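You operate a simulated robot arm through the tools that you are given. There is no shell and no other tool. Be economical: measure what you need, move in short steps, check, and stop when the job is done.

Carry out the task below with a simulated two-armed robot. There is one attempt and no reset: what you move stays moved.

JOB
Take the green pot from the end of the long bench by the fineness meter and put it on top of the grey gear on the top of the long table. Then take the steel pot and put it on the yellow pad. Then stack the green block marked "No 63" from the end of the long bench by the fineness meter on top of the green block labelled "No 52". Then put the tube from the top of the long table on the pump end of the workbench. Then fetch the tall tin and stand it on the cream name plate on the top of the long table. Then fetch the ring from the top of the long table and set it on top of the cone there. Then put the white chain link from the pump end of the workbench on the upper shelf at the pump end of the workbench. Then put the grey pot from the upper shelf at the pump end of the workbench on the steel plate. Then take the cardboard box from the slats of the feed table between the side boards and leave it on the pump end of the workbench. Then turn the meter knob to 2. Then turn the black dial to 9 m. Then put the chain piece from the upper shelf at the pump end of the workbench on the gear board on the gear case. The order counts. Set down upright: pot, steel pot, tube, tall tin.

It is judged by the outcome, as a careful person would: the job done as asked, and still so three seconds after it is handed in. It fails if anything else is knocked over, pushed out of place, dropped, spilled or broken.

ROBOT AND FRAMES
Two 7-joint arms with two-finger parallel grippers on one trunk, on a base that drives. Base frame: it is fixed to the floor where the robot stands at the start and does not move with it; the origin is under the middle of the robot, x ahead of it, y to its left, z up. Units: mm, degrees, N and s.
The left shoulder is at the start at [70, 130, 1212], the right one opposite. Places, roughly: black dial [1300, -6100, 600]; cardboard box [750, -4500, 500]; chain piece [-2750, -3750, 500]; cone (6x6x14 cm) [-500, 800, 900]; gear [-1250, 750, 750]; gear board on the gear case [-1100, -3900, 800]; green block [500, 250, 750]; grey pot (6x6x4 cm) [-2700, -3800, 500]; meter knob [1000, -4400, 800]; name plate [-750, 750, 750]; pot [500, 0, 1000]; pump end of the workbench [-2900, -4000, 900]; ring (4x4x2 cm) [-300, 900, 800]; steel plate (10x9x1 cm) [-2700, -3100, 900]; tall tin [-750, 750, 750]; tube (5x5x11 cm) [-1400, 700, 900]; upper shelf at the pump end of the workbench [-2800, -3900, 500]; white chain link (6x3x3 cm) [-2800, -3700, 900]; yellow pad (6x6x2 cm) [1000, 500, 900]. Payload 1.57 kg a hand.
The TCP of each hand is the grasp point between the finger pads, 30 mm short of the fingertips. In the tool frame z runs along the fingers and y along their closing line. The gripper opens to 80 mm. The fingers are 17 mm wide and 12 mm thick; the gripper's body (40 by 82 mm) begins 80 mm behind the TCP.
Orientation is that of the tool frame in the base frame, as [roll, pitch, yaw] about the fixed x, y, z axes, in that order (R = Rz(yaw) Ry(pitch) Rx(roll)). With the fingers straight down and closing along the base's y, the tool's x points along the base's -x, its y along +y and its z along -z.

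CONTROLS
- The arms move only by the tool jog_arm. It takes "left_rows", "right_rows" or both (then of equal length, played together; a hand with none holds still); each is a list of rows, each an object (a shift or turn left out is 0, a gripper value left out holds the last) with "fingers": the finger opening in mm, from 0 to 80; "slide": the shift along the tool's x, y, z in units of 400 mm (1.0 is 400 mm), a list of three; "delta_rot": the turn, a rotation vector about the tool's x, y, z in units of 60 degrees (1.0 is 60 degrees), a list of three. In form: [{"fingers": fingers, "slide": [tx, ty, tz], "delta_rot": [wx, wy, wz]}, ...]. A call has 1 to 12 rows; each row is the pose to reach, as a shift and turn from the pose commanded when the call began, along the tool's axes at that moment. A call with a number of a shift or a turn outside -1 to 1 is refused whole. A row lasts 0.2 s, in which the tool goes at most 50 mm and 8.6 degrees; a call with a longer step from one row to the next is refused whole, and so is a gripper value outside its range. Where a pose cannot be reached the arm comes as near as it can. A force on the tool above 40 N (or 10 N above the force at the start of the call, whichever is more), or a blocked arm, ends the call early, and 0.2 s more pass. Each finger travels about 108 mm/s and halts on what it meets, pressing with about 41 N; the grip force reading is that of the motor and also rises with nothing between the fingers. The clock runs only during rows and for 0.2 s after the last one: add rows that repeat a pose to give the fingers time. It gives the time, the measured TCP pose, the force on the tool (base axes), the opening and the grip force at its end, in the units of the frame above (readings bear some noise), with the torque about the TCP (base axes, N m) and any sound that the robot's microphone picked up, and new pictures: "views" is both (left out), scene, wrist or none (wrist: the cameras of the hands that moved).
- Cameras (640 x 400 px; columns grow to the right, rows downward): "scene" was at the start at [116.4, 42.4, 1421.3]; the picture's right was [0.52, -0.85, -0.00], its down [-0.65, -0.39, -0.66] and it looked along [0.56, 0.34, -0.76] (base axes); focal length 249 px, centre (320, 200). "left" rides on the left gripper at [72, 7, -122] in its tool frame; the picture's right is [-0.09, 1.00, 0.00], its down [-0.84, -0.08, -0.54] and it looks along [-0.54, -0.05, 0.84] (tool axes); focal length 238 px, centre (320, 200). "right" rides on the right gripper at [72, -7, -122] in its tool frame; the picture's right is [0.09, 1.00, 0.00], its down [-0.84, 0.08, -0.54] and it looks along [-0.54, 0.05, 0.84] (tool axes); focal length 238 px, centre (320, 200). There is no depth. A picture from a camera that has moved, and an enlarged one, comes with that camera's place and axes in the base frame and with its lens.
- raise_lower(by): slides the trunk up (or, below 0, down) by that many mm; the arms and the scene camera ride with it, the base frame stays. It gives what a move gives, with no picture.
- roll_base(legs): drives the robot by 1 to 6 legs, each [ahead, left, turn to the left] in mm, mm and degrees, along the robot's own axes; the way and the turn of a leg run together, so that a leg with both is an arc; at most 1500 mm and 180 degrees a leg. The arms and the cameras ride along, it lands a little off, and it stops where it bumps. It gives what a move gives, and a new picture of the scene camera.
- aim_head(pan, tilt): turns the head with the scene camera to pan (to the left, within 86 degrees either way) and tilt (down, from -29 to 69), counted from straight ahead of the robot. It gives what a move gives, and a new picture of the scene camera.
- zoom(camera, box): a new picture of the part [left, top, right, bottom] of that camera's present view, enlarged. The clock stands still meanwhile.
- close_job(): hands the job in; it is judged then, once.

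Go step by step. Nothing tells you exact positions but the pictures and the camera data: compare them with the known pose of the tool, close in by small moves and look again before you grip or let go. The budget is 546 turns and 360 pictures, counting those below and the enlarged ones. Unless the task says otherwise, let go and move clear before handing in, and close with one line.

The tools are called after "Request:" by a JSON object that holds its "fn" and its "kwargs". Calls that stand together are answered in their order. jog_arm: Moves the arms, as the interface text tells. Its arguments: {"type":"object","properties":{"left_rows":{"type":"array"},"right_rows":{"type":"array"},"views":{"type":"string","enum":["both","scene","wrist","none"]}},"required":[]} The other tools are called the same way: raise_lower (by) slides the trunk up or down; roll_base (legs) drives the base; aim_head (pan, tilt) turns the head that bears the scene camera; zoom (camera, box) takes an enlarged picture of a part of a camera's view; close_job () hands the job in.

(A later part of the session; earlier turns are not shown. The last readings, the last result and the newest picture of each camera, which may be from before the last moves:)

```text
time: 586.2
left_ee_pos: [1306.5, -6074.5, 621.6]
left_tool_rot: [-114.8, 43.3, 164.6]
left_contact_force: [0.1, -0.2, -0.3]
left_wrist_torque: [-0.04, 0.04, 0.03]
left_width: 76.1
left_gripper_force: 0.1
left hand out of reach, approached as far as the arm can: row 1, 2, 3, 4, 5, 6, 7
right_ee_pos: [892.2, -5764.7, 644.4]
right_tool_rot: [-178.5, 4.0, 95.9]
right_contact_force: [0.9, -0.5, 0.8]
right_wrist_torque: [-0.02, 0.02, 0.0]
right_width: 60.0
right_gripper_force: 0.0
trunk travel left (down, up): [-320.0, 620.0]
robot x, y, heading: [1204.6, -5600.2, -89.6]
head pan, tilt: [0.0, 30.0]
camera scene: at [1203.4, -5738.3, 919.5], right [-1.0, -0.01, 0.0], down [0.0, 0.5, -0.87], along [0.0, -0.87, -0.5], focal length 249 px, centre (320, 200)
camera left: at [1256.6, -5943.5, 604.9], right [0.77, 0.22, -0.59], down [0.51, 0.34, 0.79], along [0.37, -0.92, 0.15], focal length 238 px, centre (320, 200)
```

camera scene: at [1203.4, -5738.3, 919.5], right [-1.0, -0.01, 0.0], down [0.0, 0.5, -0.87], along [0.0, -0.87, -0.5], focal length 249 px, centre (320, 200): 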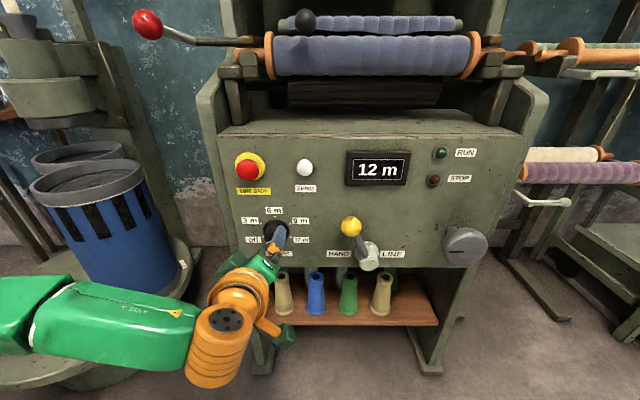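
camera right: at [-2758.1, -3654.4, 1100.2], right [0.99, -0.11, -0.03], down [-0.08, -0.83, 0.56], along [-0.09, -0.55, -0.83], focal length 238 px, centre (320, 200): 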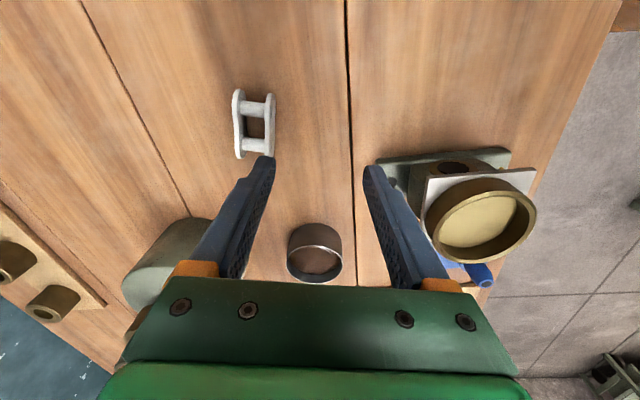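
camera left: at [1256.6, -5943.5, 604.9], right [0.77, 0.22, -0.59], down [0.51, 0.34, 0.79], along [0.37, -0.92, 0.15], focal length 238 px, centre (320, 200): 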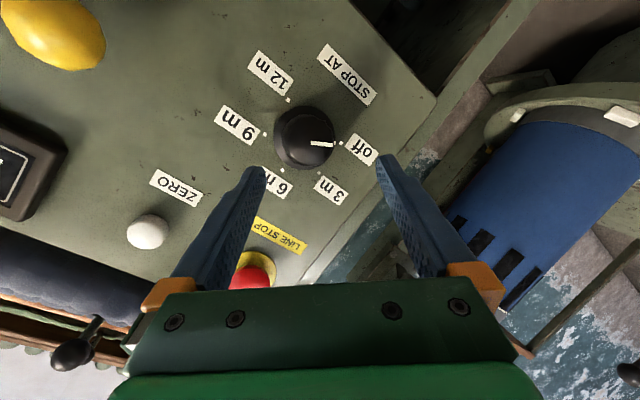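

Request:
{"fn": "jog_arm", "kwargs": {"left_rows": [{"slide": [0.01, -0.005, 0.0], "delta_rot": [0, 0, 0.13]}, {"slide": [0.0206, -0.01, 0.0], "delta_rot": [0, 0, 0.25]}, {"slide": [0.0206, -0.01, 0.008], "delta_rot": [0, 0, 0.25]}]}}

```text
time: 587.0
left_ee_pos: [1307.4, -6076.7, 618.5]
left_tool_rot: [-123.7, 56.6, 153.1]
left_contact_force: [0.0, 1.0, 0.3]
left_wrist_torque: [0.0, 0.05, -0.04]
left_width: 76.0
left_gripper_force: 0.0
left hand out of reach, approached as far as the arm can: row 1, 2, 3
right_ee_pos: [891.5, -5763.6, 644.3]
right_tool_rot: [-178.4, 3.8, 96.0]
right_contact_force: [0.3, -0.1, -0.2]
right_wrist_torque: [-0.01, 0.0, -0.03]
right_width: 60.1
right_gripper_force: 0.0
trunk travel left (down, up): [-320.0, 620.0]
robot x, y, heading: [1203.9, -5597.7, -89.7]
head pan, tilt: [0.0, 30.0]
camera scene: at [1203.4, -5738.4, 919.5], right [-1.0, -0.01, 0.0], down [0.0, 0.5, -0.87], along [0.0, -0.87, -0.5], focal length 249 px, centre (320, 200)
camera left: at [1273.2, -5941.1, 594.7], right [0.91, 0.16, -0.38], down [0.32, 0.29, 0.9], along [0.25, -0.94, 0.22], focal length 238 px, centre (320, 200)
```

scene: 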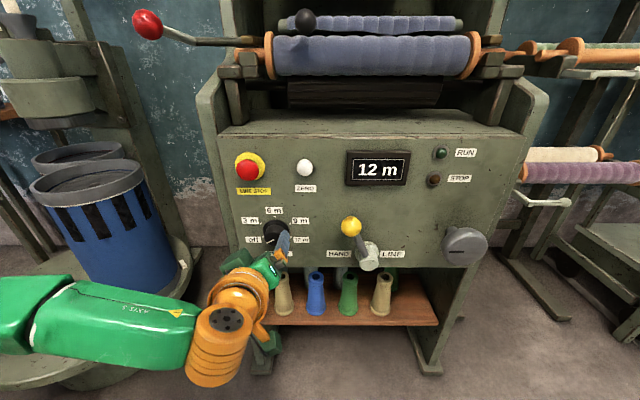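
left: 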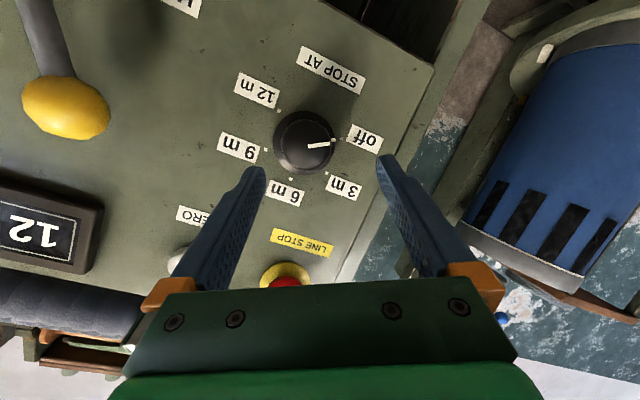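

Request:
{"fn": "jog_arm", "kwargs": {"left_rows": [{"slide": [0, 0, -0.1]}, {"slide": [0, 0, -0.12]}], "views": "none"}}

```text
time: 587.6
left_ee_pos: [1306.2, -6030.1, 634.9]
left_tool_rot: [-123.5, 56.6, 153.4]
left_contact_force: [0.3, 0.6, 0.5]
left_wrist_torque: [0.03, 0.02, 0.01]
left_width: 76.2
left_gripper_force: 0.0
right_ee_pos: [891.4, -5764.8, 644.7]
right_tool_rot: [-178.5, 3.8, 96.0]
right_contact_force: [0.8, 0.4, -0.2]
right_wrist_torque: [0.01, 0.02, 0.02]
right_width: 59.8
right_gripper_force: 0.0
trunk travel left (down, up): [-320.0, 620.0]
robot x, y, heading: [1204.6, -5601.3, -89.6]
head pan, tilt: [0.0, 30.0]
```

Request:
{"fn": "roll_base", "kwargs": {"legs": [[0, -90, 0]]}}

Request:
{"fn": "jog_arm", "kwargs": {"left_rows": [{"slide": [-0.065, 0.07, 0.003]}, {"slide": [-0.14, 0.155, 0.005]}, {"slide": [-0.14, 0.155, 0.005]}], "views": "wrist"}}

```text
time: 588.7
left_ee_pos: [1214.8, -6030.3, 634.0]
left_tool_rot: [-123.7, 56.5, 153.3]
left_contact_force: [0.0, 0.5, 0.1]
left_wrist_torque: [0.02, -0.02, 0.0]
left_width: 76.3
left_gripper_force: 0.0
right_ee_pos: [802.9, -5766.0, 643.6]
right_tool_rot: [-178.5, 3.9, 96.1]
right_contact_force: [-0.4, 0.7, 0.1]
right_wrist_torque: [0.02, -0.04, 0.01]
right_width: 60.0
right_gripper_force: 0.0
trunk travel left (down, up): [-320.0, 620.0]
robot x, y, heading: [1111.9, -5601.4, -89.6]
head pan, tilt: [0.0, 30.0]
camera scene: at [1113.3, -5738.9, 919.5], right [-1.0, -0.01, 0.0], down [0.0, 0.5, -0.87], along [0.01, -0.87, -0.5], focal length 249 px, centre (320, 200)
```

scene: 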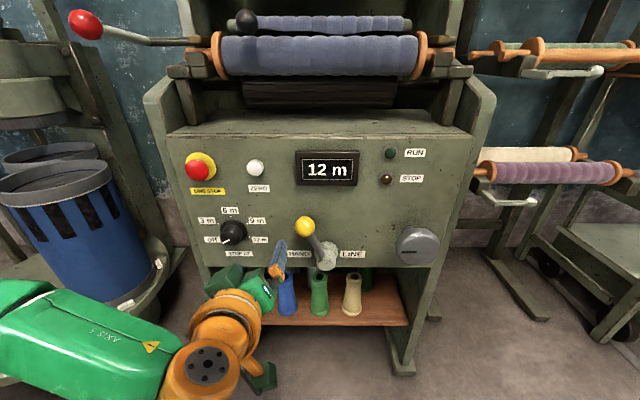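

```text
time: 589.5
left_ee_pos: [1296.2, -6040.2, 653.0]
left_tool_rot: [-123.7, 56.6, 153.2]
left_contact_force: [0.0, 0.8, 0.0]
left_wrist_torque: [-0.02, 0.02, 0.01]
left_width: 75.9
left_gripper_force: 0.0
right_ee_pos: [801.7, -5765.4, 644.4]
right_tool_rot: [-178.4, 3.8, 96.0]
right_contact_force: [0.1, 0.2, -0.6]
right_wrist_torque: [-0.03, 0.0, -0.01]
right_width: 60.2
right_gripper_force: 0.2
trunk travel left (down, up): [-320.0, 620.0]
robot x, y, heading: [1115.0, -5600.8, -89.7]
head pan, tilt: [0.0, 30.0]
camera left: at [1262.4, -5903.7, 628.1], right [0.91, 0.16, -0.38], down [0.32, 0.29, 0.9], along [0.25, -0.94, 0.22], focal length 238 px, centre (320, 200)
```

left: 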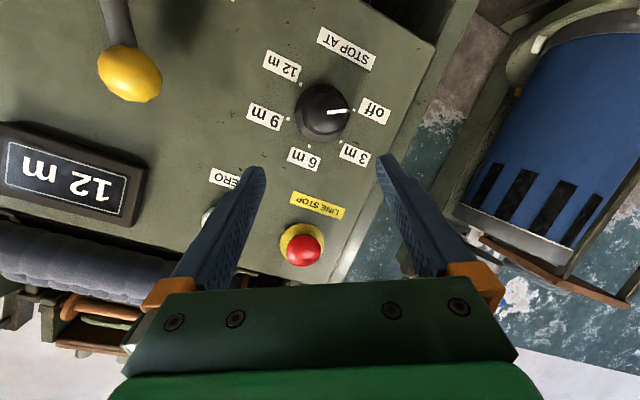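

Request:
{"fn": "jog_arm", "kwargs": {"left_rows": [{"slide": [0.03, 0.01, 0.05]}, {"slide": [0.054, 0.0167, 0.1]}, {"slide": [0.054, 0.0167, 0.1]}], "views": "wrist"}}

```text
time: 590.3
left_ee_pos: [1295.6, -6067.9, 618.2]
left_tool_rot: [-123.7, 56.7, 153.4]
left_contact_force: [-1.1, 0.0, 0.1]
left_wrist_torque: [-0.02, 0.02, 0.02]
left_width: 76.2
left_gripper_force: 0.1
right_ee_pos: [802.8, -5766.8, 644.2]
right_tool_rot: [-178.4, 3.8, 96.0]
right_contact_force: [0.8, -0.6, 0.1]
right_wrist_torque: [-0.01, 0.0, -0.02]
right_width: 59.9
right_gripper_force: 0.0
trunk travel left (down, up): [-320.0, 620.0]
robot x, y, heading: [1113.7, -5601.9, -89.5]
head pan, tilt: [0.0, 30.0]
camera left: at [1259.9, -5932.5, 594.2], right [0.91, 0.16, -0.38], down [0.32, 0.29, 0.9], along [0.25, -0.94, 0.22], focal length 238 px, centre (320, 200)
```

left: 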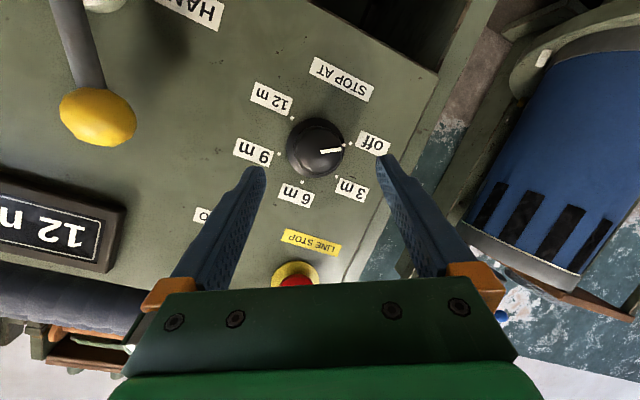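

Request:
{"fn": "jog_arm", "kwargs": {"left_rows": [{"slide": [0.009, -0.003, 0.045]}, {"slide": [0.009, -0.003, 0.0875]}, {"slide": [0.009, -0.003, 0.0875]}], "views": "wrist"}}

```text
time: 591.1
left_ee_pos: [1291.6, -6100.2, 605.2]
left_tool_rot: [-123.5, 56.6, 153.3]
left_contact_force: [1.2, -0.3, 0.0]
left_wrist_torque: [-0.03, 0.03, 0.04]
left_width: 76.0
left_gripper_force: 0.1
right_ee_pos: [802.0, -5765.3, 644.2]
right_tool_rot: [-178.4, 3.8, 96.0]
right_contact_force: [-0.2, -0.8, -0.6]
right_wrist_torque: [-0.01, 0.01, 0.01]
right_width: 59.8
right_gripper_force: 0.2
trunk travel left (down, up): [-320.0, 620.0]
robot x, y, heading: [1110.5, -5596.1, -89.6]
head pan, tilt: [0.0, 30.0]
camera left: at [1258.4, -5965.2, 580.3], right [0.91, 0.16, -0.38], down [0.32, 0.29, 0.9], along [0.25, -0.94, 0.22], focal length 238 px, centre (320, 200)
```

left: 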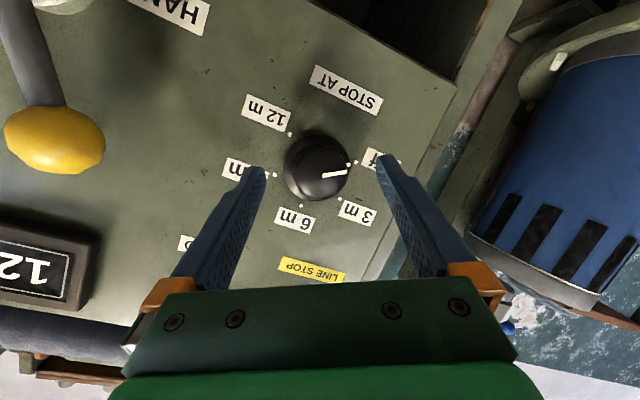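

Request:
{"fn": "jog_arm", "kwargs": {"left_rows": [{"slide": [0.004, -0.003, 0.02]}, {"slide": [0.004, -0.003, 0.042]}, {"slide": [0.004, -0.003, 0.042], "fingers": 55}, {"slide": [0.004, -0.003, 0.042], "fingers": 34}, {"slide": [0.004, -0.003, 0.042], "fingers": 34}], "views": "wrist"}}

```text
time: 592.3
left_ee_pos: [1292.4, -6116.2, 599.5]
left_tool_rot: [-123.6, 56.5, 153.4]
left_contact_force: [3.3, 2.0, -2.6]
left_wrist_torque: [-0.2, 0.0, 0.26]
left_width: 43.6
left_gripper_force: 44.7
right_ee_pos: [803.3, -5765.6, 643.9]
right_tool_rot: [-178.4, 3.8, 95.9]
right_contact_force: [-0.7, 0.7, 0.2]
right_wrist_torque: [-0.02, 0.02, -0.01]
right_width: 60.0
right_gripper_force: 0.1
trunk travel left (down, up): [-320.0, 620.0]
robot x, y, heading: [1109.7, -5602.7, -89.5]
head pan, tilt: [0.0, 30.0]
camera left: at [1257.7, -5979.5, 574.9], right [0.91, 0.16, -0.38], down [0.32, 0.29, 0.9], along [0.26, -0.94, 0.22], focal length 238 px, centre (320, 200)
```

left: 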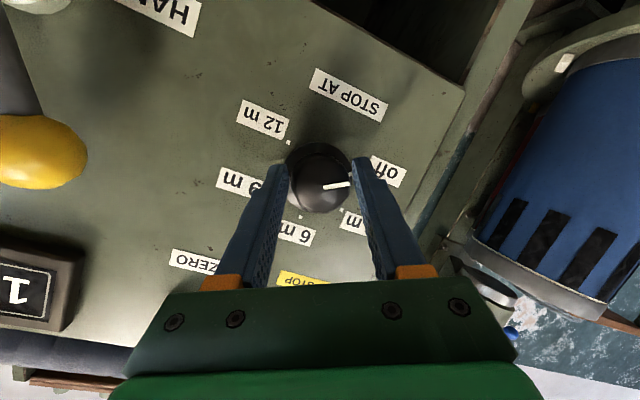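

Gripped. Turning clockwise 60°.

Request:
{"fn": "jog_arm", "kwargs": {"left_rows": [{"slide": [0, 0, 0], "delta_rot": [0, 0, 0.13]}, {"slide": [0, 0, 0], "delta_rot": [0, 0, 0.26]}, {"slide": [0, 0, 0], "delta_rot": [0, 0, 0.39]}, {"slide": [0, 0, 0], "delta_rot": [0, 0, 0.52]}, {"slide": [0, 0, 0], "delta_rot": [0, 0, 0.65]}, {"slide": [0, 0, 0], "delta_rot": [0, 0, 0.78]}, {"slide": [0, 0, 0], "delta_rot": [0, 0, 0.9]}, {"slide": [0, 0, 0], "delta_rot": [0, 0, 1.0]}, {"slide": [0, 0, 0], "delta_rot": [0, 0, 1.0]}], "views": "wrist"}}

```text
time: 594.3
left_ee_pos: [1293.5, -6112.7, 602.5]
left_tool_rot: [121.0, 54.8, 28.4]
left_contact_force: [17.3, 2.3, 15.4]
left_wrist_torque: [-0.74, -0.13, 0.57]
left_width: 54.1
left_gripper_force: 10.9
right_ee_pos: [804.8, -5762.6, 646.7]
right_tool_rot: [-178.2, 3.9, 96.1]
right_contact_force: [0.0, 0.4, 1.3]
right_wrist_torque: [-0.02, -0.02, 0.01]
right_width: 59.7
right_gripper_force: 0.0
trunk travel left (down, up): [-320.0, 620.0]
robot x, y, heading: [1113.9, -5599.9, -89.7]
head pan, tilt: [0.0, 30.0]
camera left: at [1330.6, -5977.1, 585.0], right [0.81, -0.14, 0.57], down [-0.51, 0.3, 0.81], along [-0.28, -0.94, 0.17], focal length 238 px, centre (320, 200)
```

left: 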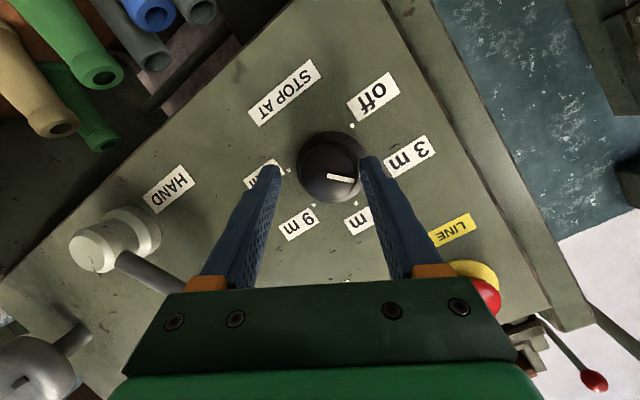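

The dial followed to about 3 m. Re-gripping for the next turn.

Request:
{"fn": "jog_arm", "kwargs": {"left_rows": [{"slide": [0, 0, 0], "fingers": 70}, {"slide": [0, 0, 0], "fingers": 78}, {"slide": [0, 0, -0.06]}, {"slide": [0, 0, -0.09]}, {"slide": [0, 0, -0.09]}], "views": "wrist"}}

```text
time: 595.5
left_ee_pos: [1291.3, -6081.2, 611.4]
left_tool_rot: [121.7, 54.6, 29.1]
left_contact_force: [0.5, -0.3, -0.3]
left_wrist_torque: [0.0, -0.02, -0.01]
left_width: 77.8
left_gripper_force: 0.1
right_ee_pos: [804.1, -5765.8, 643.1]
right_tool_rot: [-178.5, 3.7, 96.0]
right_contact_force: [-0.3, 0.4, 0.5]
right_wrist_torque: [0.0, 0.02, 0.0]
right_width: 59.9
right_gripper_force: 0.1
trunk travel left (down, up): [-320.0, 620.0]
robot x, y, heading: [1115.2, -5599.6, -89.4]
head pan, tilt: [0.0, 30.0]
camera left: at [1328.0, -5944.6, 594.3], right [0.81, -0.15, 0.57], down [-0.51, 0.29, 0.81], along [-0.28, -0.95, 0.16], focal length 238 px, centre (320, 200)
```

left: 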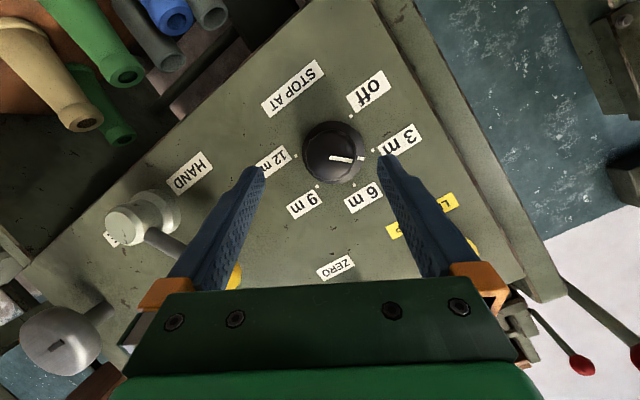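

Request:
{"fn": "jog_arm", "kwargs": {"left_rows": [{"slide": [0, 0, 0], "delta_rot": [0, 0, -0.13]}, {"slide": [0, 0, 0], "delta_rot": [0, 0, -0.26]}, {"slide": [0, 0, 0], "delta_rot": [0, 0, -0.39]}, {"slide": [0, 0, 0], "delta_rot": [0, 0, -0.52]}, {"slide": [0, 0, 0], "delta_rot": [0, 0, -0.65]}, {"slide": [0, 0, 0], "delta_rot": [0, 0, -0.78]}, {"slide": [0, 0, 0], "delta_rot": [0, 0, -0.9]}, {"slide": [0, 0, 0], "delta_rot": [0, 0, -1.0]}, {"slide": [0, 0, 0], "delta_rot": [0, 0, -1.0]}], "views": "wrist"}}

```text
time: 597.5
left_ee_pos: [1290.5, -6080.5, 610.3]
left_tool_rot: [-123.5, 56.4, 153.4]
left_contact_force: [-0.1, 0.6, -0.1]
left_wrist_torque: [-0.02, 0.0, 0.0]
left_width: 78.2
left_gripper_force: 0.0
right_ee_pos: [802.8, -5764.0, 644.8]
right_tool_rot: [-178.4, 3.8, 96.0]
right_contact_force: [-0.5, 0.0, -0.9]
right_wrist_torque: [0.0, 0.01, -0.02]
right_width: 59.8
right_gripper_force: 0.2
trunk travel left (down, up): [-320.0, 620.0]
robot x, y, heading: [1113.5, -5599.6, -89.7]
head pan, tilt: [0.0, 30.0]
camera left: at [1255.8, -5945.4, 586.0], right [0.91, 0.16, -0.38], down [0.32, 0.29, 0.9], along [0.26, -0.94, 0.22], focal length 238 px, centre (320, 200)
```

left: 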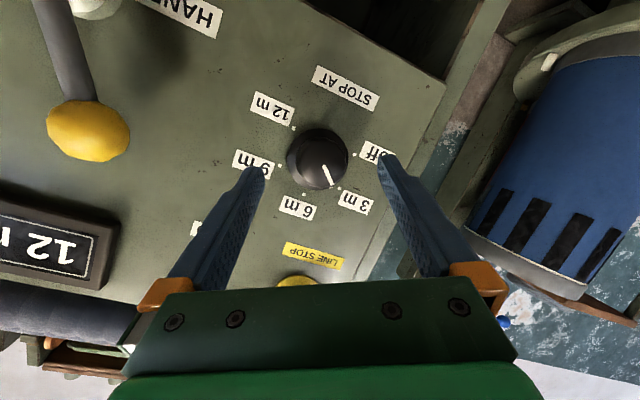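

Request:
{"fn": "jog_arm", "kwargs": {"left_rows": [{"slide": [0.003, 0, 0.04]}, {"slide": [0.004, 0, 0.08]}, {"slide": [0.004, 0, 0.0925]}, {"slide": [0.004, 0, 0.0925], "fingers": 55}, {"slide": [0.004, 0, 0.0925], "fingers": 34}, {"slide": [0.004, 0, 0.0925], "fingers": 34}], "views": "none"}}

```text
time: 598.9
left_ee_pos: [1291.3, -6114.7, 597.0]
left_tool_rot: [-123.7, 56.6, 153.3]
left_contact_force: [2.0, 1.7, -2.9]
left_wrist_torque: [-0.1, 0.04, 0.02]
left_width: 42.5
left_gripper_force: 44.7
right_ee_pos: [802.5, -5765.8, 644.7]
right_tool_rot: [-178.5, 3.7, 96.0]
right_contact_force: [-1.7, -0.5, 0.4]
right_wrist_torque: [-0.01, 0.01, 0.0]
right_width: 60.1
right_gripper_force: 0.1
trunk travel left (down, up): [-320.0, 620.0]
robot x, y, heading: [1109.4, -5602.9, -89.5]
head pan, tilt: [0.0, 30.0]
```

Request:
{"fn": "jog_arm", "kwargs": {"left_rows": [{"slide": [0, 0, 0], "delta_rot": [0, 0, 0.13]}, {"slide": [0, 0, 0], "delta_rot": [0, 0, 0.26]}, {"slide": [0, 0, 0], "delta_rot": [0, 0, 0.39]}, {"slide": [0, 0, 0], "delta_rot": [0, 0, 0.52]}, {"slide": [0, 0, 0], "delta_rot": [0, 0, 0.65]}, {"slide": [0, 0, 0], "delta_rot": [0, 0, 0.78]}, {"slide": [0, 0, 0], "delta_rot": [0, 0, 0.9]}, {"slide": [0, 0, 0], "delta_rot": [0, 0, 0.95]}, {"slide": [0, 0, 0], "delta_rot": [0, 0, 0.95]}], "views": "wrist"}}

```text
time: 600.0
left_ee_pos: [1298.1, -6115.0, 594.6]
left_tool_rot: [161.8, 70.6, 74.1]
left_contact_force: [7.7, -0.1, -6.0]
left_wrist_torque: [0.39, 0.04, 0.82]
left_width: 40.8
left_gripper_force: 44.7
right_ee_pos: [804.6, -5768.6, 643.7]
right_tool_rot: [-178.3, 3.6, 96.3]
right_contact_force: [0.3, 0.4, 0.0]
right_wrist_torque: [0.01, 0.0, 0.0]
right_width: 59.8
right_gripper_force: 0.1
trunk travel left (down, up): [-320.0, 620.0]
robot x, y, heading: [1112.9, -5601.2, -89.2]
head pan, tilt: [0.0, 30.0]
stopped in row 5 (left hand): the force on the tool passed its limit at 42 N (the readings are from after the stop); the commanded pose is now the measured one
camera left: at [1304.8, -5976.3, 566.8], right [0.98, -0.01, 0.19], down [-0.18, 0.25, 0.95], along [-0.05, -0.97, 0.24], focal length 238 px, centre (320, 200)
```

left: 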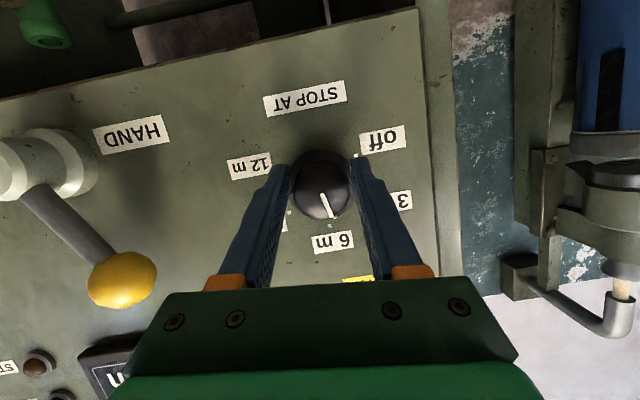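

Request:
{"fn": "jog_arm", "kwargs": {"left_rows": [{"slide": [0.0078, 0.0067, 0], "delta_rot": [0, 0, 0.0]}, {"slide": [0.0078, 0.0067, 0], "delta_rot": [0, 0, 0.12]}, {"slide": [0.0078, 0.0067, 0], "delta_rot": [0, 0, 0.24]}, {"slide": [0.0078, 0.0067, 0], "delta_rot": [0, 0, 0.36]}, {"slide": [0.0078, 0.0067, 0], "delta_rot": [0, 0, 0.48]}, {"slide": [0.0078, 0.0067, 0], "delta_rot": [0, 0, 0.6]}, {"slide": [0.0078, 0.0067, 0], "delta_rot": [0, 0, 0.6]}], "views": "wrist"}}

```text
time: 601.6
left_ee_pos: [1302.1, -6113.0, 595.6]
left_tool_rot: [115.5, 44.7, 21.6]
left_contact_force: [19.8, 6.6, 9.8]
left_wrist_torque: [-0.42, 0.14, 0.83]
left_width: 52.2
left_gripper_force: 10.3
right_ee_pos: [806.1, -5764.3, 646.2]
right_tool_rot: [-178.1, 4.0, 96.3]
right_contact_force: [-0.4, 0.0, -0.3]
right_wrist_torque: [-0.03, 0.01, -0.02]
right_width: 60.0
right_gripper_force: 0.0
trunk travel left (down, up): [-320.0, 620.0]
robot x, y, heading: [1113.6, -5599.4, -89.7]
head pan, tilt: [0.0, 30.0]
camera left: at [1347.3, -5977.9, 587.9], right [0.69, -0.19, 0.7], down [-0.64, 0.31, 0.71], along [-0.35, -0.93, 0.09], focal length 238 px, centre (320, 200)
```

left: 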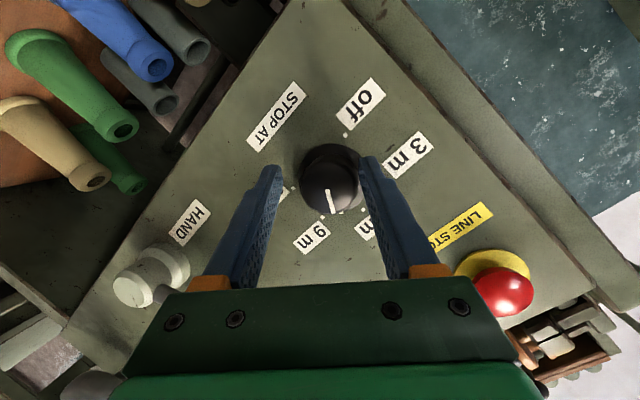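

Request:
{"fn": "jog_arm", "kwargs": {"left_rows": [{"slide": [0, 0, 0], "fingers": 70}, {"slide": [0, 0, 0], "fingers": 78}, {"slide": [0, 0, -0.06]}, {"slide": [0, 0, -0.09], "delta_rot": [0, 0, -0.13]}, {"slide": [0, 0, -0.09], "delta_rot": [0, 0, -0.26]}, {"slide": [0, 0, -0.09], "delta_rot": [0, 0, -0.39]}, {"slide": [0, 0, -0.09], "delta_rot": [0, 0, -0.52]}, {"slide": [0, 0, -0.09], "delta_rot": [0, 0, -0.65]}, {"slide": [0, 0, -0.09], "delta_rot": [0, 0, -0.7]}], "views": "wrist"}}

```text
time: 603.6
left_ee_pos: [1296.9, -6080.1, 603.5]
left_tool_rot: [179.0, 71.9, 92.0]
left_contact_force: [0.3, 0.4, 0.1]
left_wrist_torque: [-0.06, 0.02, 0.01]
left_width: 78.1
left_gripper_force: 0.1
right_ee_pos: [802.9, -5765.8, 643.5]
right_tool_rot: [-178.6, 3.7, 96.2]
right_contact_force: [-0.4, -0.3, 0.1]
right_wrist_torque: [0.05, -0.01, -0.02]
right_width: 60.0
right_gripper_force: 0.1
trunk travel left (down, up): [-320.0, 620.0]
robot x, y, heading: [1110.8, -5600.1, -89.4]
head pan, tilt: [0.0, 30.0]
camera left: at [1296.1, -5940.7, 575.4], right [1.0, 0.02, 0.09], down [-0.09, 0.25, 0.96], along [0.0, -0.97, 0.25], focal length 238 px, centre (320, 200)
```

left: 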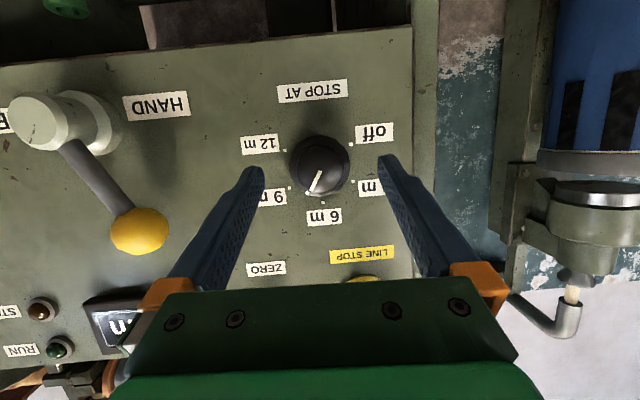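

Request:
{"fn": "jog_arm", "kwargs": {"left_rows": [{"slide": [-0.005, 0, 0.0], "delta_rot": [0, 0, -0.13]}, {"slide": [-0.009, 0, 0.03], "delta_rot": [0, 0, -0.27]}, {"slide": [-0.009, 0, 0.065], "delta_rot": [0, 0, -0.27]}, {"slide": [-0.009, 0, 0.09], "delta_rot": [0, 0, -0.27]}, {"slide": [-0.009, 0, 0.09], "delta_rot": [0, 0, -0.27]}], "views": "wrist"}}

```text
time: 604.9
left_ee_pos: [1298.4, -6115.2, 597.0]
left_tool_rot: [-140.0, 66.1, 135.3]
left_contact_force: [0.7, -0.2, -0.7]
left_wrist_torque: [-0.04, 0.01, 0.02]
left_width: 78.0
left_gripper_force: 0.1
right_ee_pos: [803.3, -5766.7, 643.6]
right_tool_rot: [-178.4, 3.8, 96.2]
right_contact_force: [-0.5, 0.7, -0.2]
right_wrist_torque: [0.0, 0.01, 0.03]
right_width: 60.0
right_gripper_force: 0.1
trunk travel left (down, up): [-320.0, 620.0]
robot x, y, heading: [1118.4, -5598.3, -89.3]
head pan, tilt: [0.0, 30.0]
camera left: at [1277.8, -5977.0, 568.1], right [0.98, 0.11, -0.17], down [0.14, 0.27, 0.95], along [0.15, -0.96, 0.25], focal length 238 px, centre (320, 200)
```

left: 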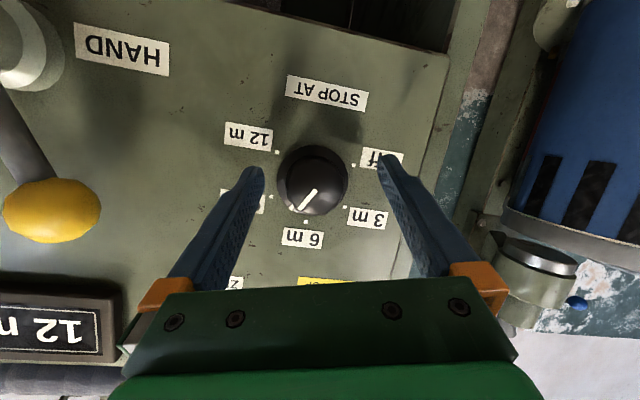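

Request:
{"fn": "jog_arm", "kwargs": {"left_rows": [{"slide": [0, -0.011, 0.004]}, {"slide": [0, -0.011, 0.004], "fingers": 58}, {"slide": [0, -0.011, 0.004], "fingers": 34}, {"slide": [0, -0.011, 0.004], "fingers": 34}], "views": "none"}}

```text
time: 605.9
left_ee_pos: [1294.5, -6116.7, 597.7]
left_tool_rot: [-140.0, 66.1, 135.3]
left_contact_force: [1.7, -0.8, -0.4]
left_wrist_torque: [-0.09, 0.01, -0.23]
left_width: 42.9
left_gripper_force: 44.7
right_ee_pos: [802.1, -5766.1, 644.1]
right_tool_rot: [-178.4, 3.7, 96.2]
right_contact_force: [0.0, 1.1, 0.1]
right_wrist_torque: [0.01, -0.02, 0.02]
right_width: 59.6
right_gripper_force: 0.2
trunk travel left (down, up): [-320.0, 620.0]
robot x, y, heading: [1110.5, -5597.5, -89.5]
head pan, tilt: [0.0, 30.0]
```

Request:
{"fn": "jog_arm", "kwargs": {"left_rows": [{"slide": [0, 0, 0], "delta_rot": [0, 0, 0.11]}, {"slide": [0, 0, 0], "delta_rot": [0, 0, 0.22]}, {"slide": [0, 0, 0], "delta_rot": [0, 0, 0.33]}, {"slide": [0, 0, 0], "delta_rot": [0, 0, 0.44]}, {"slide": [0, 0, 0], "delta_rot": [0, 0, 0.54]}, {"slide": [0, 0, 0], "delta_rot": [0, 0, 0.54]}], "views": "none"}}

Request:
{"fn": "jog_arm", "kwargs": {"left_rows": [{"slide": [0, 0, 0], "fingers": 70}, {"slide": [0, 0, 0], "fingers": 78}, {"slide": [0, 0, -0.06]}, {"slide": [0, 0, -0.1]}, {"slide": [0, 0, -0.1]}], "views": "wrist"}}

```text
time: 607.2
left_ee_pos: [1300.4, -6115.9, 596.2]
left_tool_rot: [139.3, 65.8, 50.0]
left_contact_force: [27.4, 12.0, -6.0]
left_wrist_torque: [1.04, 0.09, 1.64]
left_width: 41.4
left_gripper_force: 45.2
right_ee_pos: [806.4, -5766.8, 647.7]
right_tool_rot: [-178.1, 3.9, 96.3]
right_contact_force: [-0.1, -0.2, -0.9]
right_wrist_torque: [0.0, 0.0, 0.02]
right_width: 60.0
right_gripper_force: 0.0
trunk travel left (down, up): [-320.0, 620.0]
robot x, y, heading: [1113.2, -5603.6, -89.2]
head pan, tilt: [0.0, 30.0]
```

```text
time: 608.5
left_ee_pos: [1291.2, -6079.1, 609.7]
left_tool_rot: [138.8, 65.7, 49.0]
left_contact_force: [0.1, 0.6, 0.1]
left_wrist_torque: [0.02, -0.01, -0.01]
left_width: 78.1
left_gripper_force: 0.0
right_ee_pos: [802.9, -5766.2, 644.1]
right_tool_rot: [-178.4, 3.8, 96.1]
right_contact_force: [-0.5, -0.5, -0.3]
right_wrist_torque: [0.01, 0.01, -0.01]
right_width: 59.9
right_gripper_force: 0.1
trunk travel left (down, up): [-320.0, 620.0]
robot x, y, heading: [1112.5, -5601.7, -89.4]
head pan, tilt: [0.0, 30.0]
camera left: at [1311.0, -5940.9, 584.6], right [0.93, -0.07, 0.35], down [-0.33, 0.26, 0.91], along [-0.15, -0.96, 0.22], focal length 238 px, centre (320, 200)
```

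left: 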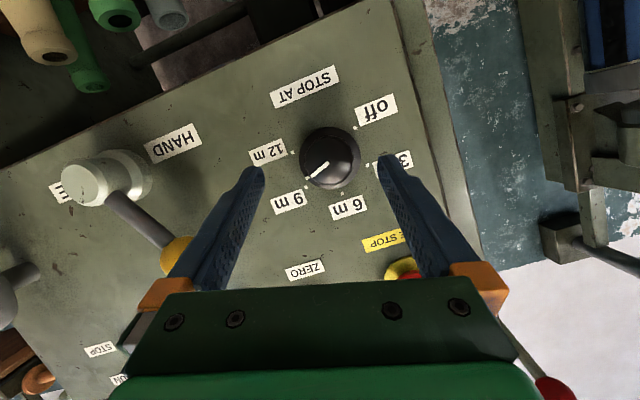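

Request:
{"fn": "zoom", "kwargs": {"camera": "left", "box": [250, 100, 410, 220]}}

```text
3.33 times, centred on (330, 160) of left
camera zoom: at [1311.0, -5940.9, 584.6], right [0.93, -0.07, 0.35], down [-0.33, 0.26, 0.91], along [-0.15, -0.96, 0.22], focal length 794 px, centre (287, 333)
```

zoom: 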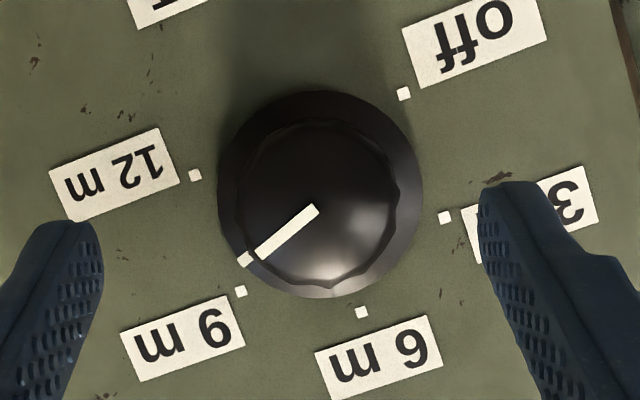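

Slightly past 9 m (about 10°). Re-gripping, well centred, to turn back 10°.

Request:
{"fn": "jog_arm", "kwargs": {"left_rows": [{"slide": [0.007, 0.0185, 0.0]}, {"slide": [0.007, 0.0185, 0.04]}, {"slide": [0.007, 0.0185, 0.08]}, {"slide": [0.007, 0.0185, 0.093]}, {"slide": [0.007, 0.0185, 0.093]}], "views": "wrist"}}

```text
time: 609.6
left_ee_pos: [1302.8, -6113.8, 596.5]
left_tool_rot: [138.9, 65.7, 49.1]
left_contact_force: [-0.1, -0.2, 0.0]
left_wrist_torque: [0.02, 0.0, 0.0]
left_width: 78.2
left_gripper_force: 0.1
right_ee_pos: [803.6, -5766.4, 643.9]
right_tool_rot: [-178.4, 3.8, 96.2]
right_contact_force: [-1.0, 0.0, 0.5]
right_wrist_torque: [-0.02, -0.01, 0.02]
right_width: 60.2
right_gripper_force: 0.1
trunk travel left (down, up): [-320.0, 620.0]
robot x, y, heading: [1112.1, -5598.7, -89.5]
head pan, tilt: [0.0, 30.0]
camera left: at [1322.2, -5975.4, 572.7], right [0.93, -0.07, 0.35], down [-0.33, 0.26, 0.91], along [-0.15, -0.96, 0.22], focal length 238 px, centre (320, 200)
```

left: 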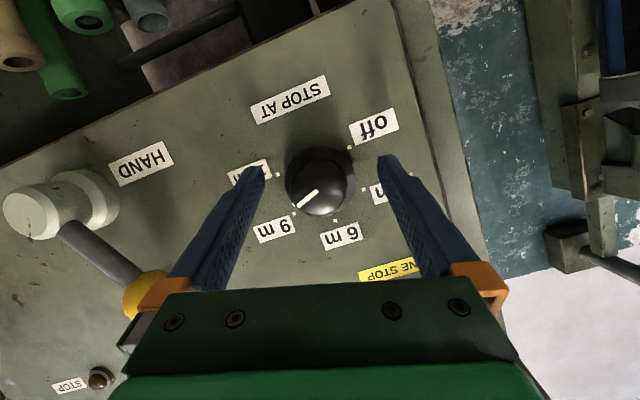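

Request:
{"fn": "jog_arm", "kwargs": {"left_rows": [{"slide": [0, 0, 0], "fingers": 58}, {"slide": [0, 0, 0], "fingers": 34}, {"slide": [0, 0, 0], "fingers": 34}, {"slide": [0, 0, 0], "delta_rot": [0, 0, -0.06]}, {"slide": [0, 0, 0], "delta_rot": [0, 0, -0.12]}, {"slide": [0, 0, 0], "delta_rot": [0, 0, -0.175]}, {"slide": [0, 0, 0], "delta_rot": [0, 0, -0.175]}], "views": "none"}}

Request:
{"fn": "jog_arm", "kwargs": {"left_rows": [{"slide": [0, 0, 0], "fingers": 70}, {"slide": [0, 0, 0], "fingers": 78}, {"slide": [0, 0, -0.06]}, {"slide": [0, 0, -0.11]}, {"slide": [0, 0, -0.11]}], "views": "none"}}

Request:
{"fn": "zoom", "kwargs": {"camera": "left", "box": [250, 100, 410, 220]}}

```text
time: 611.2
left_ee_pos: [1298.0, -6115.4, 595.6]
left_tool_rot: [162.0, 70.6, 73.6]
left_contact_force: [-23.0, 16.7, -20.2]
left_wrist_torque: [-0.38, -0.07, -0.92]
left_width: 41.2
left_gripper_force: 44.9
right_ee_pos: [801.0, -5765.9, 641.4]
right_tool_rot: [-178.6, 3.7, 96.2]
right_contact_force: [0.6, 0.6, -0.2]
right_wrist_torque: [0.0, 0.01, 0.02]
right_width: 60.1
right_gripper_force: 0.0
trunk travel left (down, up): [-320.0, 620.0]
robot x, y, heading: [1114.3, -5600.3, -89.4]
head pan, tilt: [0.0, 30.0]
```

```text
time: 612.5
left_ee_pos: [1298.3, -6071.5, 612.3]
left_tool_rot: [162.0, 71.0, 73.9]
left_contact_force: [0.4, -0.7, -1.0]
left_wrist_torque: [0.0, 0.03, -0.02]
left_width: 78.1
left_gripper_force: 0.0
right_ee_pos: [803.5, -5765.5, 643.4]
right_tool_rot: [-178.4, 3.8, 96.2]
right_contact_force: [-0.6, 0.4, 0.2]
right_wrist_torque: [0.02, 0.01, 0.0]
right_width: 60.1
right_gripper_force: 0.2
trunk travel left (down, up): [-320.0, 620.0]
robot x, y, heading: [1112.5, -5601.9, -89.8]
head pan, tilt: [0.0, 30.0]
```

```text
3.33 times, centred on (330, 160) of left
camera zoom: at [1306.1, -5933.4, 584.2], right [0.98, -0.01, 0.19], down [-0.18, 0.25, 0.95], along [-0.06, -0.97, 0.24], focal length 794 px, centre (287, 333)
```

zoom: 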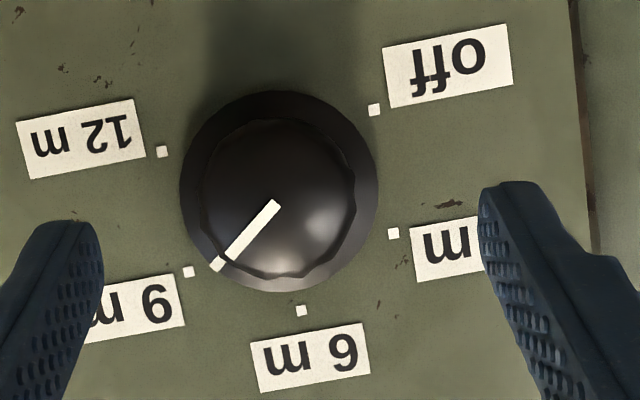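

About 6° short now. Re-gripping in the same orientation and adding 6°.

Request:
{"fn": "jog_arm", "kwargs": {"left_rows": [{"slide": [0, 0, 0.05]}, {"slide": [0, 0, 0.1]}, {"slide": [0.002, 0.002, 0.108]}, {"slide": [0.002, 0.002, 0.108], "fingers": 58}, {"slide": [0.002, 0.002, 0.108], "fingers": 34}, {"slide": [0.002, 0.002, 0.108], "fingers": 34}, {"slide": [0.002, 0.002, 0.108], "delta_rot": [0, 0, 0.05]}, {"slide": [0.002, 0.002, 0.108], "delta_rot": [0, 0, 0.105]}, {"slide": [0.002, 0.002, 0.108], "delta_rot": [0, 0, 0.105]}], "views": "none"}}

Request:
{"fn": "jog_arm", "kwargs": {"left_rows": [{"slide": [0, 0, 0], "fingers": 70}, {"slide": [0, 0, 0], "fingers": 78}, {"slide": [0, 0, -0.06]}, {"slide": [0, 0, -0.11]}, {"slide": [0, 0, -0.11]}], "views": "none"}}

Request:
{"fn": "zoom", "kwargs": {"camera": "left", "box": [250, 100, 410, 220]}}

```text
time: 614.5
left_ee_pos: [1300.4, -6114.0, 597.8]
left_tool_rot: [146.5, 68.0, 57.3]
left_contact_force: [-11.8, -3.3, -2.3]
left_wrist_torque: [-0.01, 0.02, -0.19]
left_width: 44.3
left_gripper_force: 5.4
right_ee_pos: [802.9, -5767.2, 643.4]
right_tool_rot: [-178.6, 3.8, 96.1]
right_contact_force: [-0.1, -0.1, -1.0]
right_wrist_torque: [0.0, 0.02, 0.01]
right_width: 60.1
right_gripper_force: 0.1
trunk travel left (down, up): [-320.0, 620.0]
robot x, y, heading: [1111.2, -5600.2, -89.6]
head pan, tilt: [0.0, 30.0]
```

```text
time: 615.6
left_ee_pos: [1299.5, -6071.2, 612.7]
left_tool_rot: [146.7, 68.2, 57.7]
left_contact_force: [0.5, -0.7, 0.0]
left_wrist_torque: [-0.03, -0.03, 0.0]
left_width: 77.8
left_gripper_force: 0.1
right_ee_pos: [803.2, -5765.6, 643.6]
right_tool_rot: [-178.3, 3.8, 96.2]
right_contact_force: [0.4, -0.3, 0.4]
right_wrist_torque: [-0.03, 0.0, 0.02]
right_width: 60.1
right_gripper_force: 0.1
trunk travel left (down, up): [-320.0, 620.0]
robot x, y, heading: [1113.7, -5599.0, -89.4]
head pan, tilt: [0.0, 30.0]
```

```text
3.33 times, centred on (330, 160) of left
camera zoom: at [1314.9, -5931.9, 585.4], right [0.96, -0.05, 0.29], down [-0.27, 0.25, 0.93], along [-0.12, -0.97, 0.23], focal length 794 px, centre (287, 333)
```

zoom: 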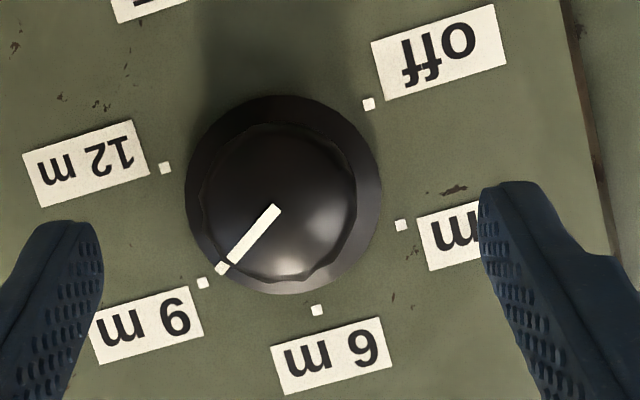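

The pointer is right at the 9 m mark. Now the last item: backing away, raising, and straightening the tool.

Request:
{"fn": "roll_base", "kwargs": {"legs": [[-300, 0, 0]]}}

Request:
{"fn": "zoom", "kwargs": {"camera": "scene", "box": [180, 120, 420, 280]}}

Request:
{"fn": "raise_lower", "kwargs": {"by": 400}}

```text
time: 617.7
left_ee_pos: [1299.6, -5773.0, 611.9]
left_tool_rot: [146.8, 68.1, 58.1]
left_contact_force: [0.2, -0.4, -0.2]
left_wrist_torque: [-0.03, -0.01, -0.02]
left_width: 78.3
left_gripper_force: 0.0
right_ee_pos: [802.2, -5472.0, 643.8]
right_tool_rot: [-178.3, 3.9, 96.7]
right_contact_force: [-0.1, 0.6, -1.0]
right_wrist_torque: [-0.03, 0.03, -0.02]
right_width: 60.2
right_gripper_force: 0.1
trunk travel left (down, up): [-320.0, 620.0]
robot x, y, heading: [1108.6, -5306.6, -88.6]
head pan, tilt: [0.0, 30.0]
camera scene: at [1111.5, -5442.1, 919.6], right [-1.0, -0.02, 0.0], down [-0.01, 0.5, -0.87], along [0.02, -0.87, -0.5], focal length 249 px, centre (320, 200)
```

scene: 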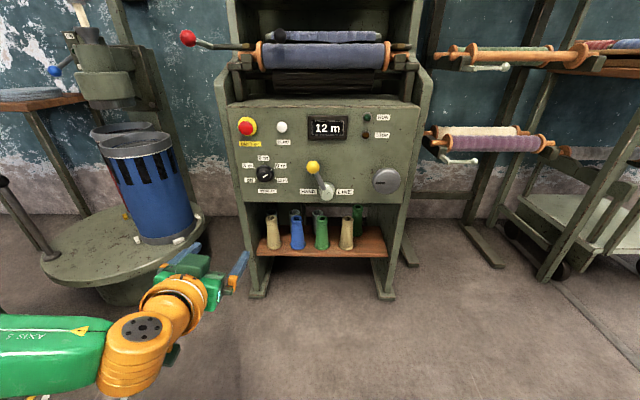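

```text
2.50 times, centred on (300, 200) of scene
camera zoom: at [1111.5, -5442.1, 919.6], right [-1.0, -0.02, 0.0], down [-0.01, 0.5, -0.87], along [0.02, -0.87, -0.5], focal length 621 px, centre (370, 200)
```

zoom: 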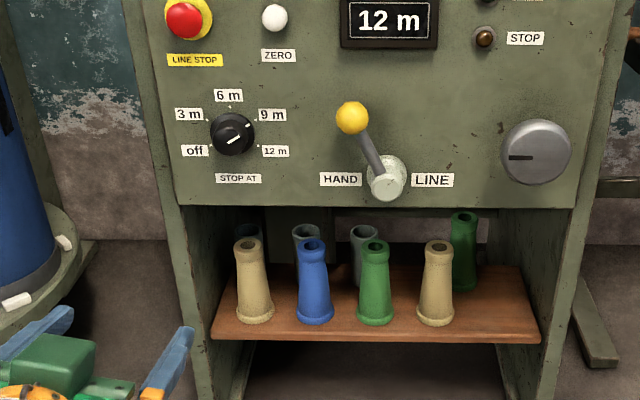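

```text
time: 621.5
left_ee_pos: [1300.6, -5773.1, 1011.7]
left_tool_rot: [146.7, 68.2, 58.2]
left_contact_force: [-1.3, -0.1, 0.3]
left_wrist_torque: [0.03, -0.03, 0.01]
left_width: 78.1
left_gripper_force: 0.1
right_ee_pos: [800.4, -5473.2, 1044.5]
right_tool_rot: [-178.4, 3.8, 96.8]
right_contact_force: [-0.4, 0.5, 0.2]
right_wrist_torque: [0.02, 0.04, 0.0]
right_width: 60.0
right_gripper_force: 0.1
trunk travel left (down, up): [-720.0, 220.0]
robot x, y, heading: [1111.4, -5307.0, -88.9]
head pan, tilt: [0.0, 30.0]
```

Request:
{"fn": "jog_arm", "kwargs": {"left_rows": [{"slide": [0, 0, 0], "delta_rot": [0, 0, -0.1]}, {"slide": [0, 0, 0], "delta_rot": [0, 0, -0.2]}, {"slide": [0, 0, 0], "delta_rot": [0, 0, -0.2]}], "views": "none"}}

Request:
{"fn": "jog_arm", "kwargs": {"left_rows": [{"slide": [0, 0, 0], "delta_rot": [0, 0.13, 0]}, {"slide": [0, 0, 0], "delta_rot": [0, 0.26, 0]}, {"slide": [0, 0, 0], "delta_rot": [0, 0.39, 0]}, {"slide": [0, 0, 0], "delta_rot": [0, 0.52, 0]}, {"slide": [0, 0, 0], "delta_rot": [0, 0.65, 0]}, {"slide": [0, 0, 0], "delta_rot": [0, 0.78, 0]}, {"slide": [0, 0, 0], "delta_rot": [0, 0.91, 0]}, {"slide": [0, 0, 0], "delta_rot": [0, 1.0, 0]}, {"slide": [0, 0, 0], "delta_rot": [0, 1.0, 0]}], "views": "none"}}

```text
time: 622.3
left_ee_pos: [1299.8, -5772.8, 1011.4]
left_tool_rot: [179.0, 71.9, 92.4]
left_contact_force: [-0.2, 1.0, 0.1]
left_wrist_torque: [0.03, 0.02, 0.0]
left_width: 78.1
left_gripper_force: 0.2
right_ee_pos: [800.3, -5472.4, 1045.0]
right_tool_rot: [-178.4, 3.8, 96.6]
right_contact_force: [-1.0, 0.4, 0.3]
right_wrist_torque: [0.05, -0.01, -0.03]
right_width: 59.8
right_gripper_force: 0.0
trunk travel left (down, up): [-720.0, 220.0]
robot x, y, heading: [1106.1, -5303.2, -89.1]
head pan, tilt: [0.0, 30.0]
```

```text
time: 624.3
left_ee_pos: [1306.4, -5761.5, 1007.5]
left_tool_rot: [179.7, 11.8, 93.2]
left_contact_force: [0.1, -0.2, 0.2]
left_wrist_torque: [0.0, 0.01, 0.02]
left_width: 78.1
left_gripper_force: 0.1
left hand out of reach, approached as far as the arm can: row 8, 9
right_ee_pos: [800.6, -5472.6, 1045.2]
right_tool_rot: [-178.5, 3.8, 96.7]
right_contact_force: [1.2, 0.8, 1.3]
right_wrist_torque: [0.0, 0.04, 0.02]
right_width: 59.9
right_gripper_force: 0.1
trunk travel left (down, up): [-720.0, 220.0]
robot x, y, heading: [1110.6, -5303.6, -88.6]
head pan, tilt: [0.0, 30.0]
```

Request:
{"fn": "jog_arm", "kwargs": {"left_rows": [{"slide": [0.07, 0, -0.01], "delta_rot": [0, 0.1, 0]}, {"slide": [0.15, 0, -0.03], "delta_rot": [0, 0.197, 0]}, {"slide": [0.23, 0, -0.05], "delta_rot": [0, 0.197, 0]}, {"slide": [0.28, 0, -0.06], "delta_rot": [0, 0.197, 0]}], "views": "none"}}

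Request:
{"fn": "roll_base", "kwargs": {"legs": [[-130, 0, 0], [0, 0, -91.4], [1450, 0, 0], [1450, 0, 0]]}}

```text
time: 625.3
left_ee_pos: [1300.8, -5644.1, 1009.3]
left_tool_rot: [179.7, 0.1, 93.4]
left_contact_force: [0.0, 0.5, 0.4]
left_wrist_torque: [0.0, -0.01, -0.01]
left_width: 77.8
left_gripper_force: 0.0
right_ee_pos: [800.7, -5471.7, 1043.1]
right_tool_rot: [-178.4, 3.8, 96.7]
right_contact_force: [-0.7, 0.2, 0.0]
right_wrist_torque: [-0.02, 0.01, 0.03]
right_width: 59.9
right_gripper_force: 0.0
trunk travel left (down, up): [-720.0, 220.0]
robot x, y, heading: [1112.2, -5302.0, -89.1]
head pan, tilt: [0.0, 30.0]
```

```text
time: 644.1
left_ee_pos: [-2137.2, -5239.5, 1008.5]
left_tool_rot: [179.6, 0.1, -0.7]
left_contact_force: [0.6, -0.2, 0.4]
left_wrist_torque: [0.01, -0.01, -0.01]
left_width: 77.9
left_gripper_force: 0.1
right_ee_pos: [-1928.0, -4753.4, 1044.5]
right_tool_rot: [-178.4, 3.8, 2.7]
right_contact_force: [0.4, -0.7, 0.2]
right_wrist_torque: [-0.05, 0.0, -0.01]
right_width: 60.1
right_gripper_force: 0.1
trunk travel left (down, up): [-720.0, 220.0]
robot x, y, heading: [-1780.5, -5073.9, 177.2]
head pan, tilt: [0.0, 30.0]
camera scene: at [-1921.5, -5063.8, 1319.5], right [0.05, 1.0, 0.0], down [0.5, -0.03, -0.87], along [-0.86, 0.04, -0.5], focal length 249 px, centre (320, 200)
```

scene: 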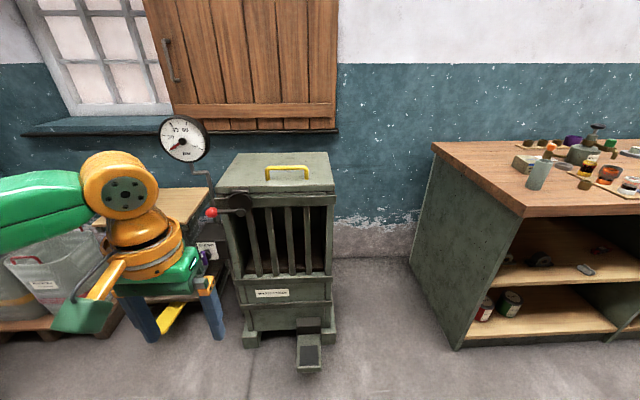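

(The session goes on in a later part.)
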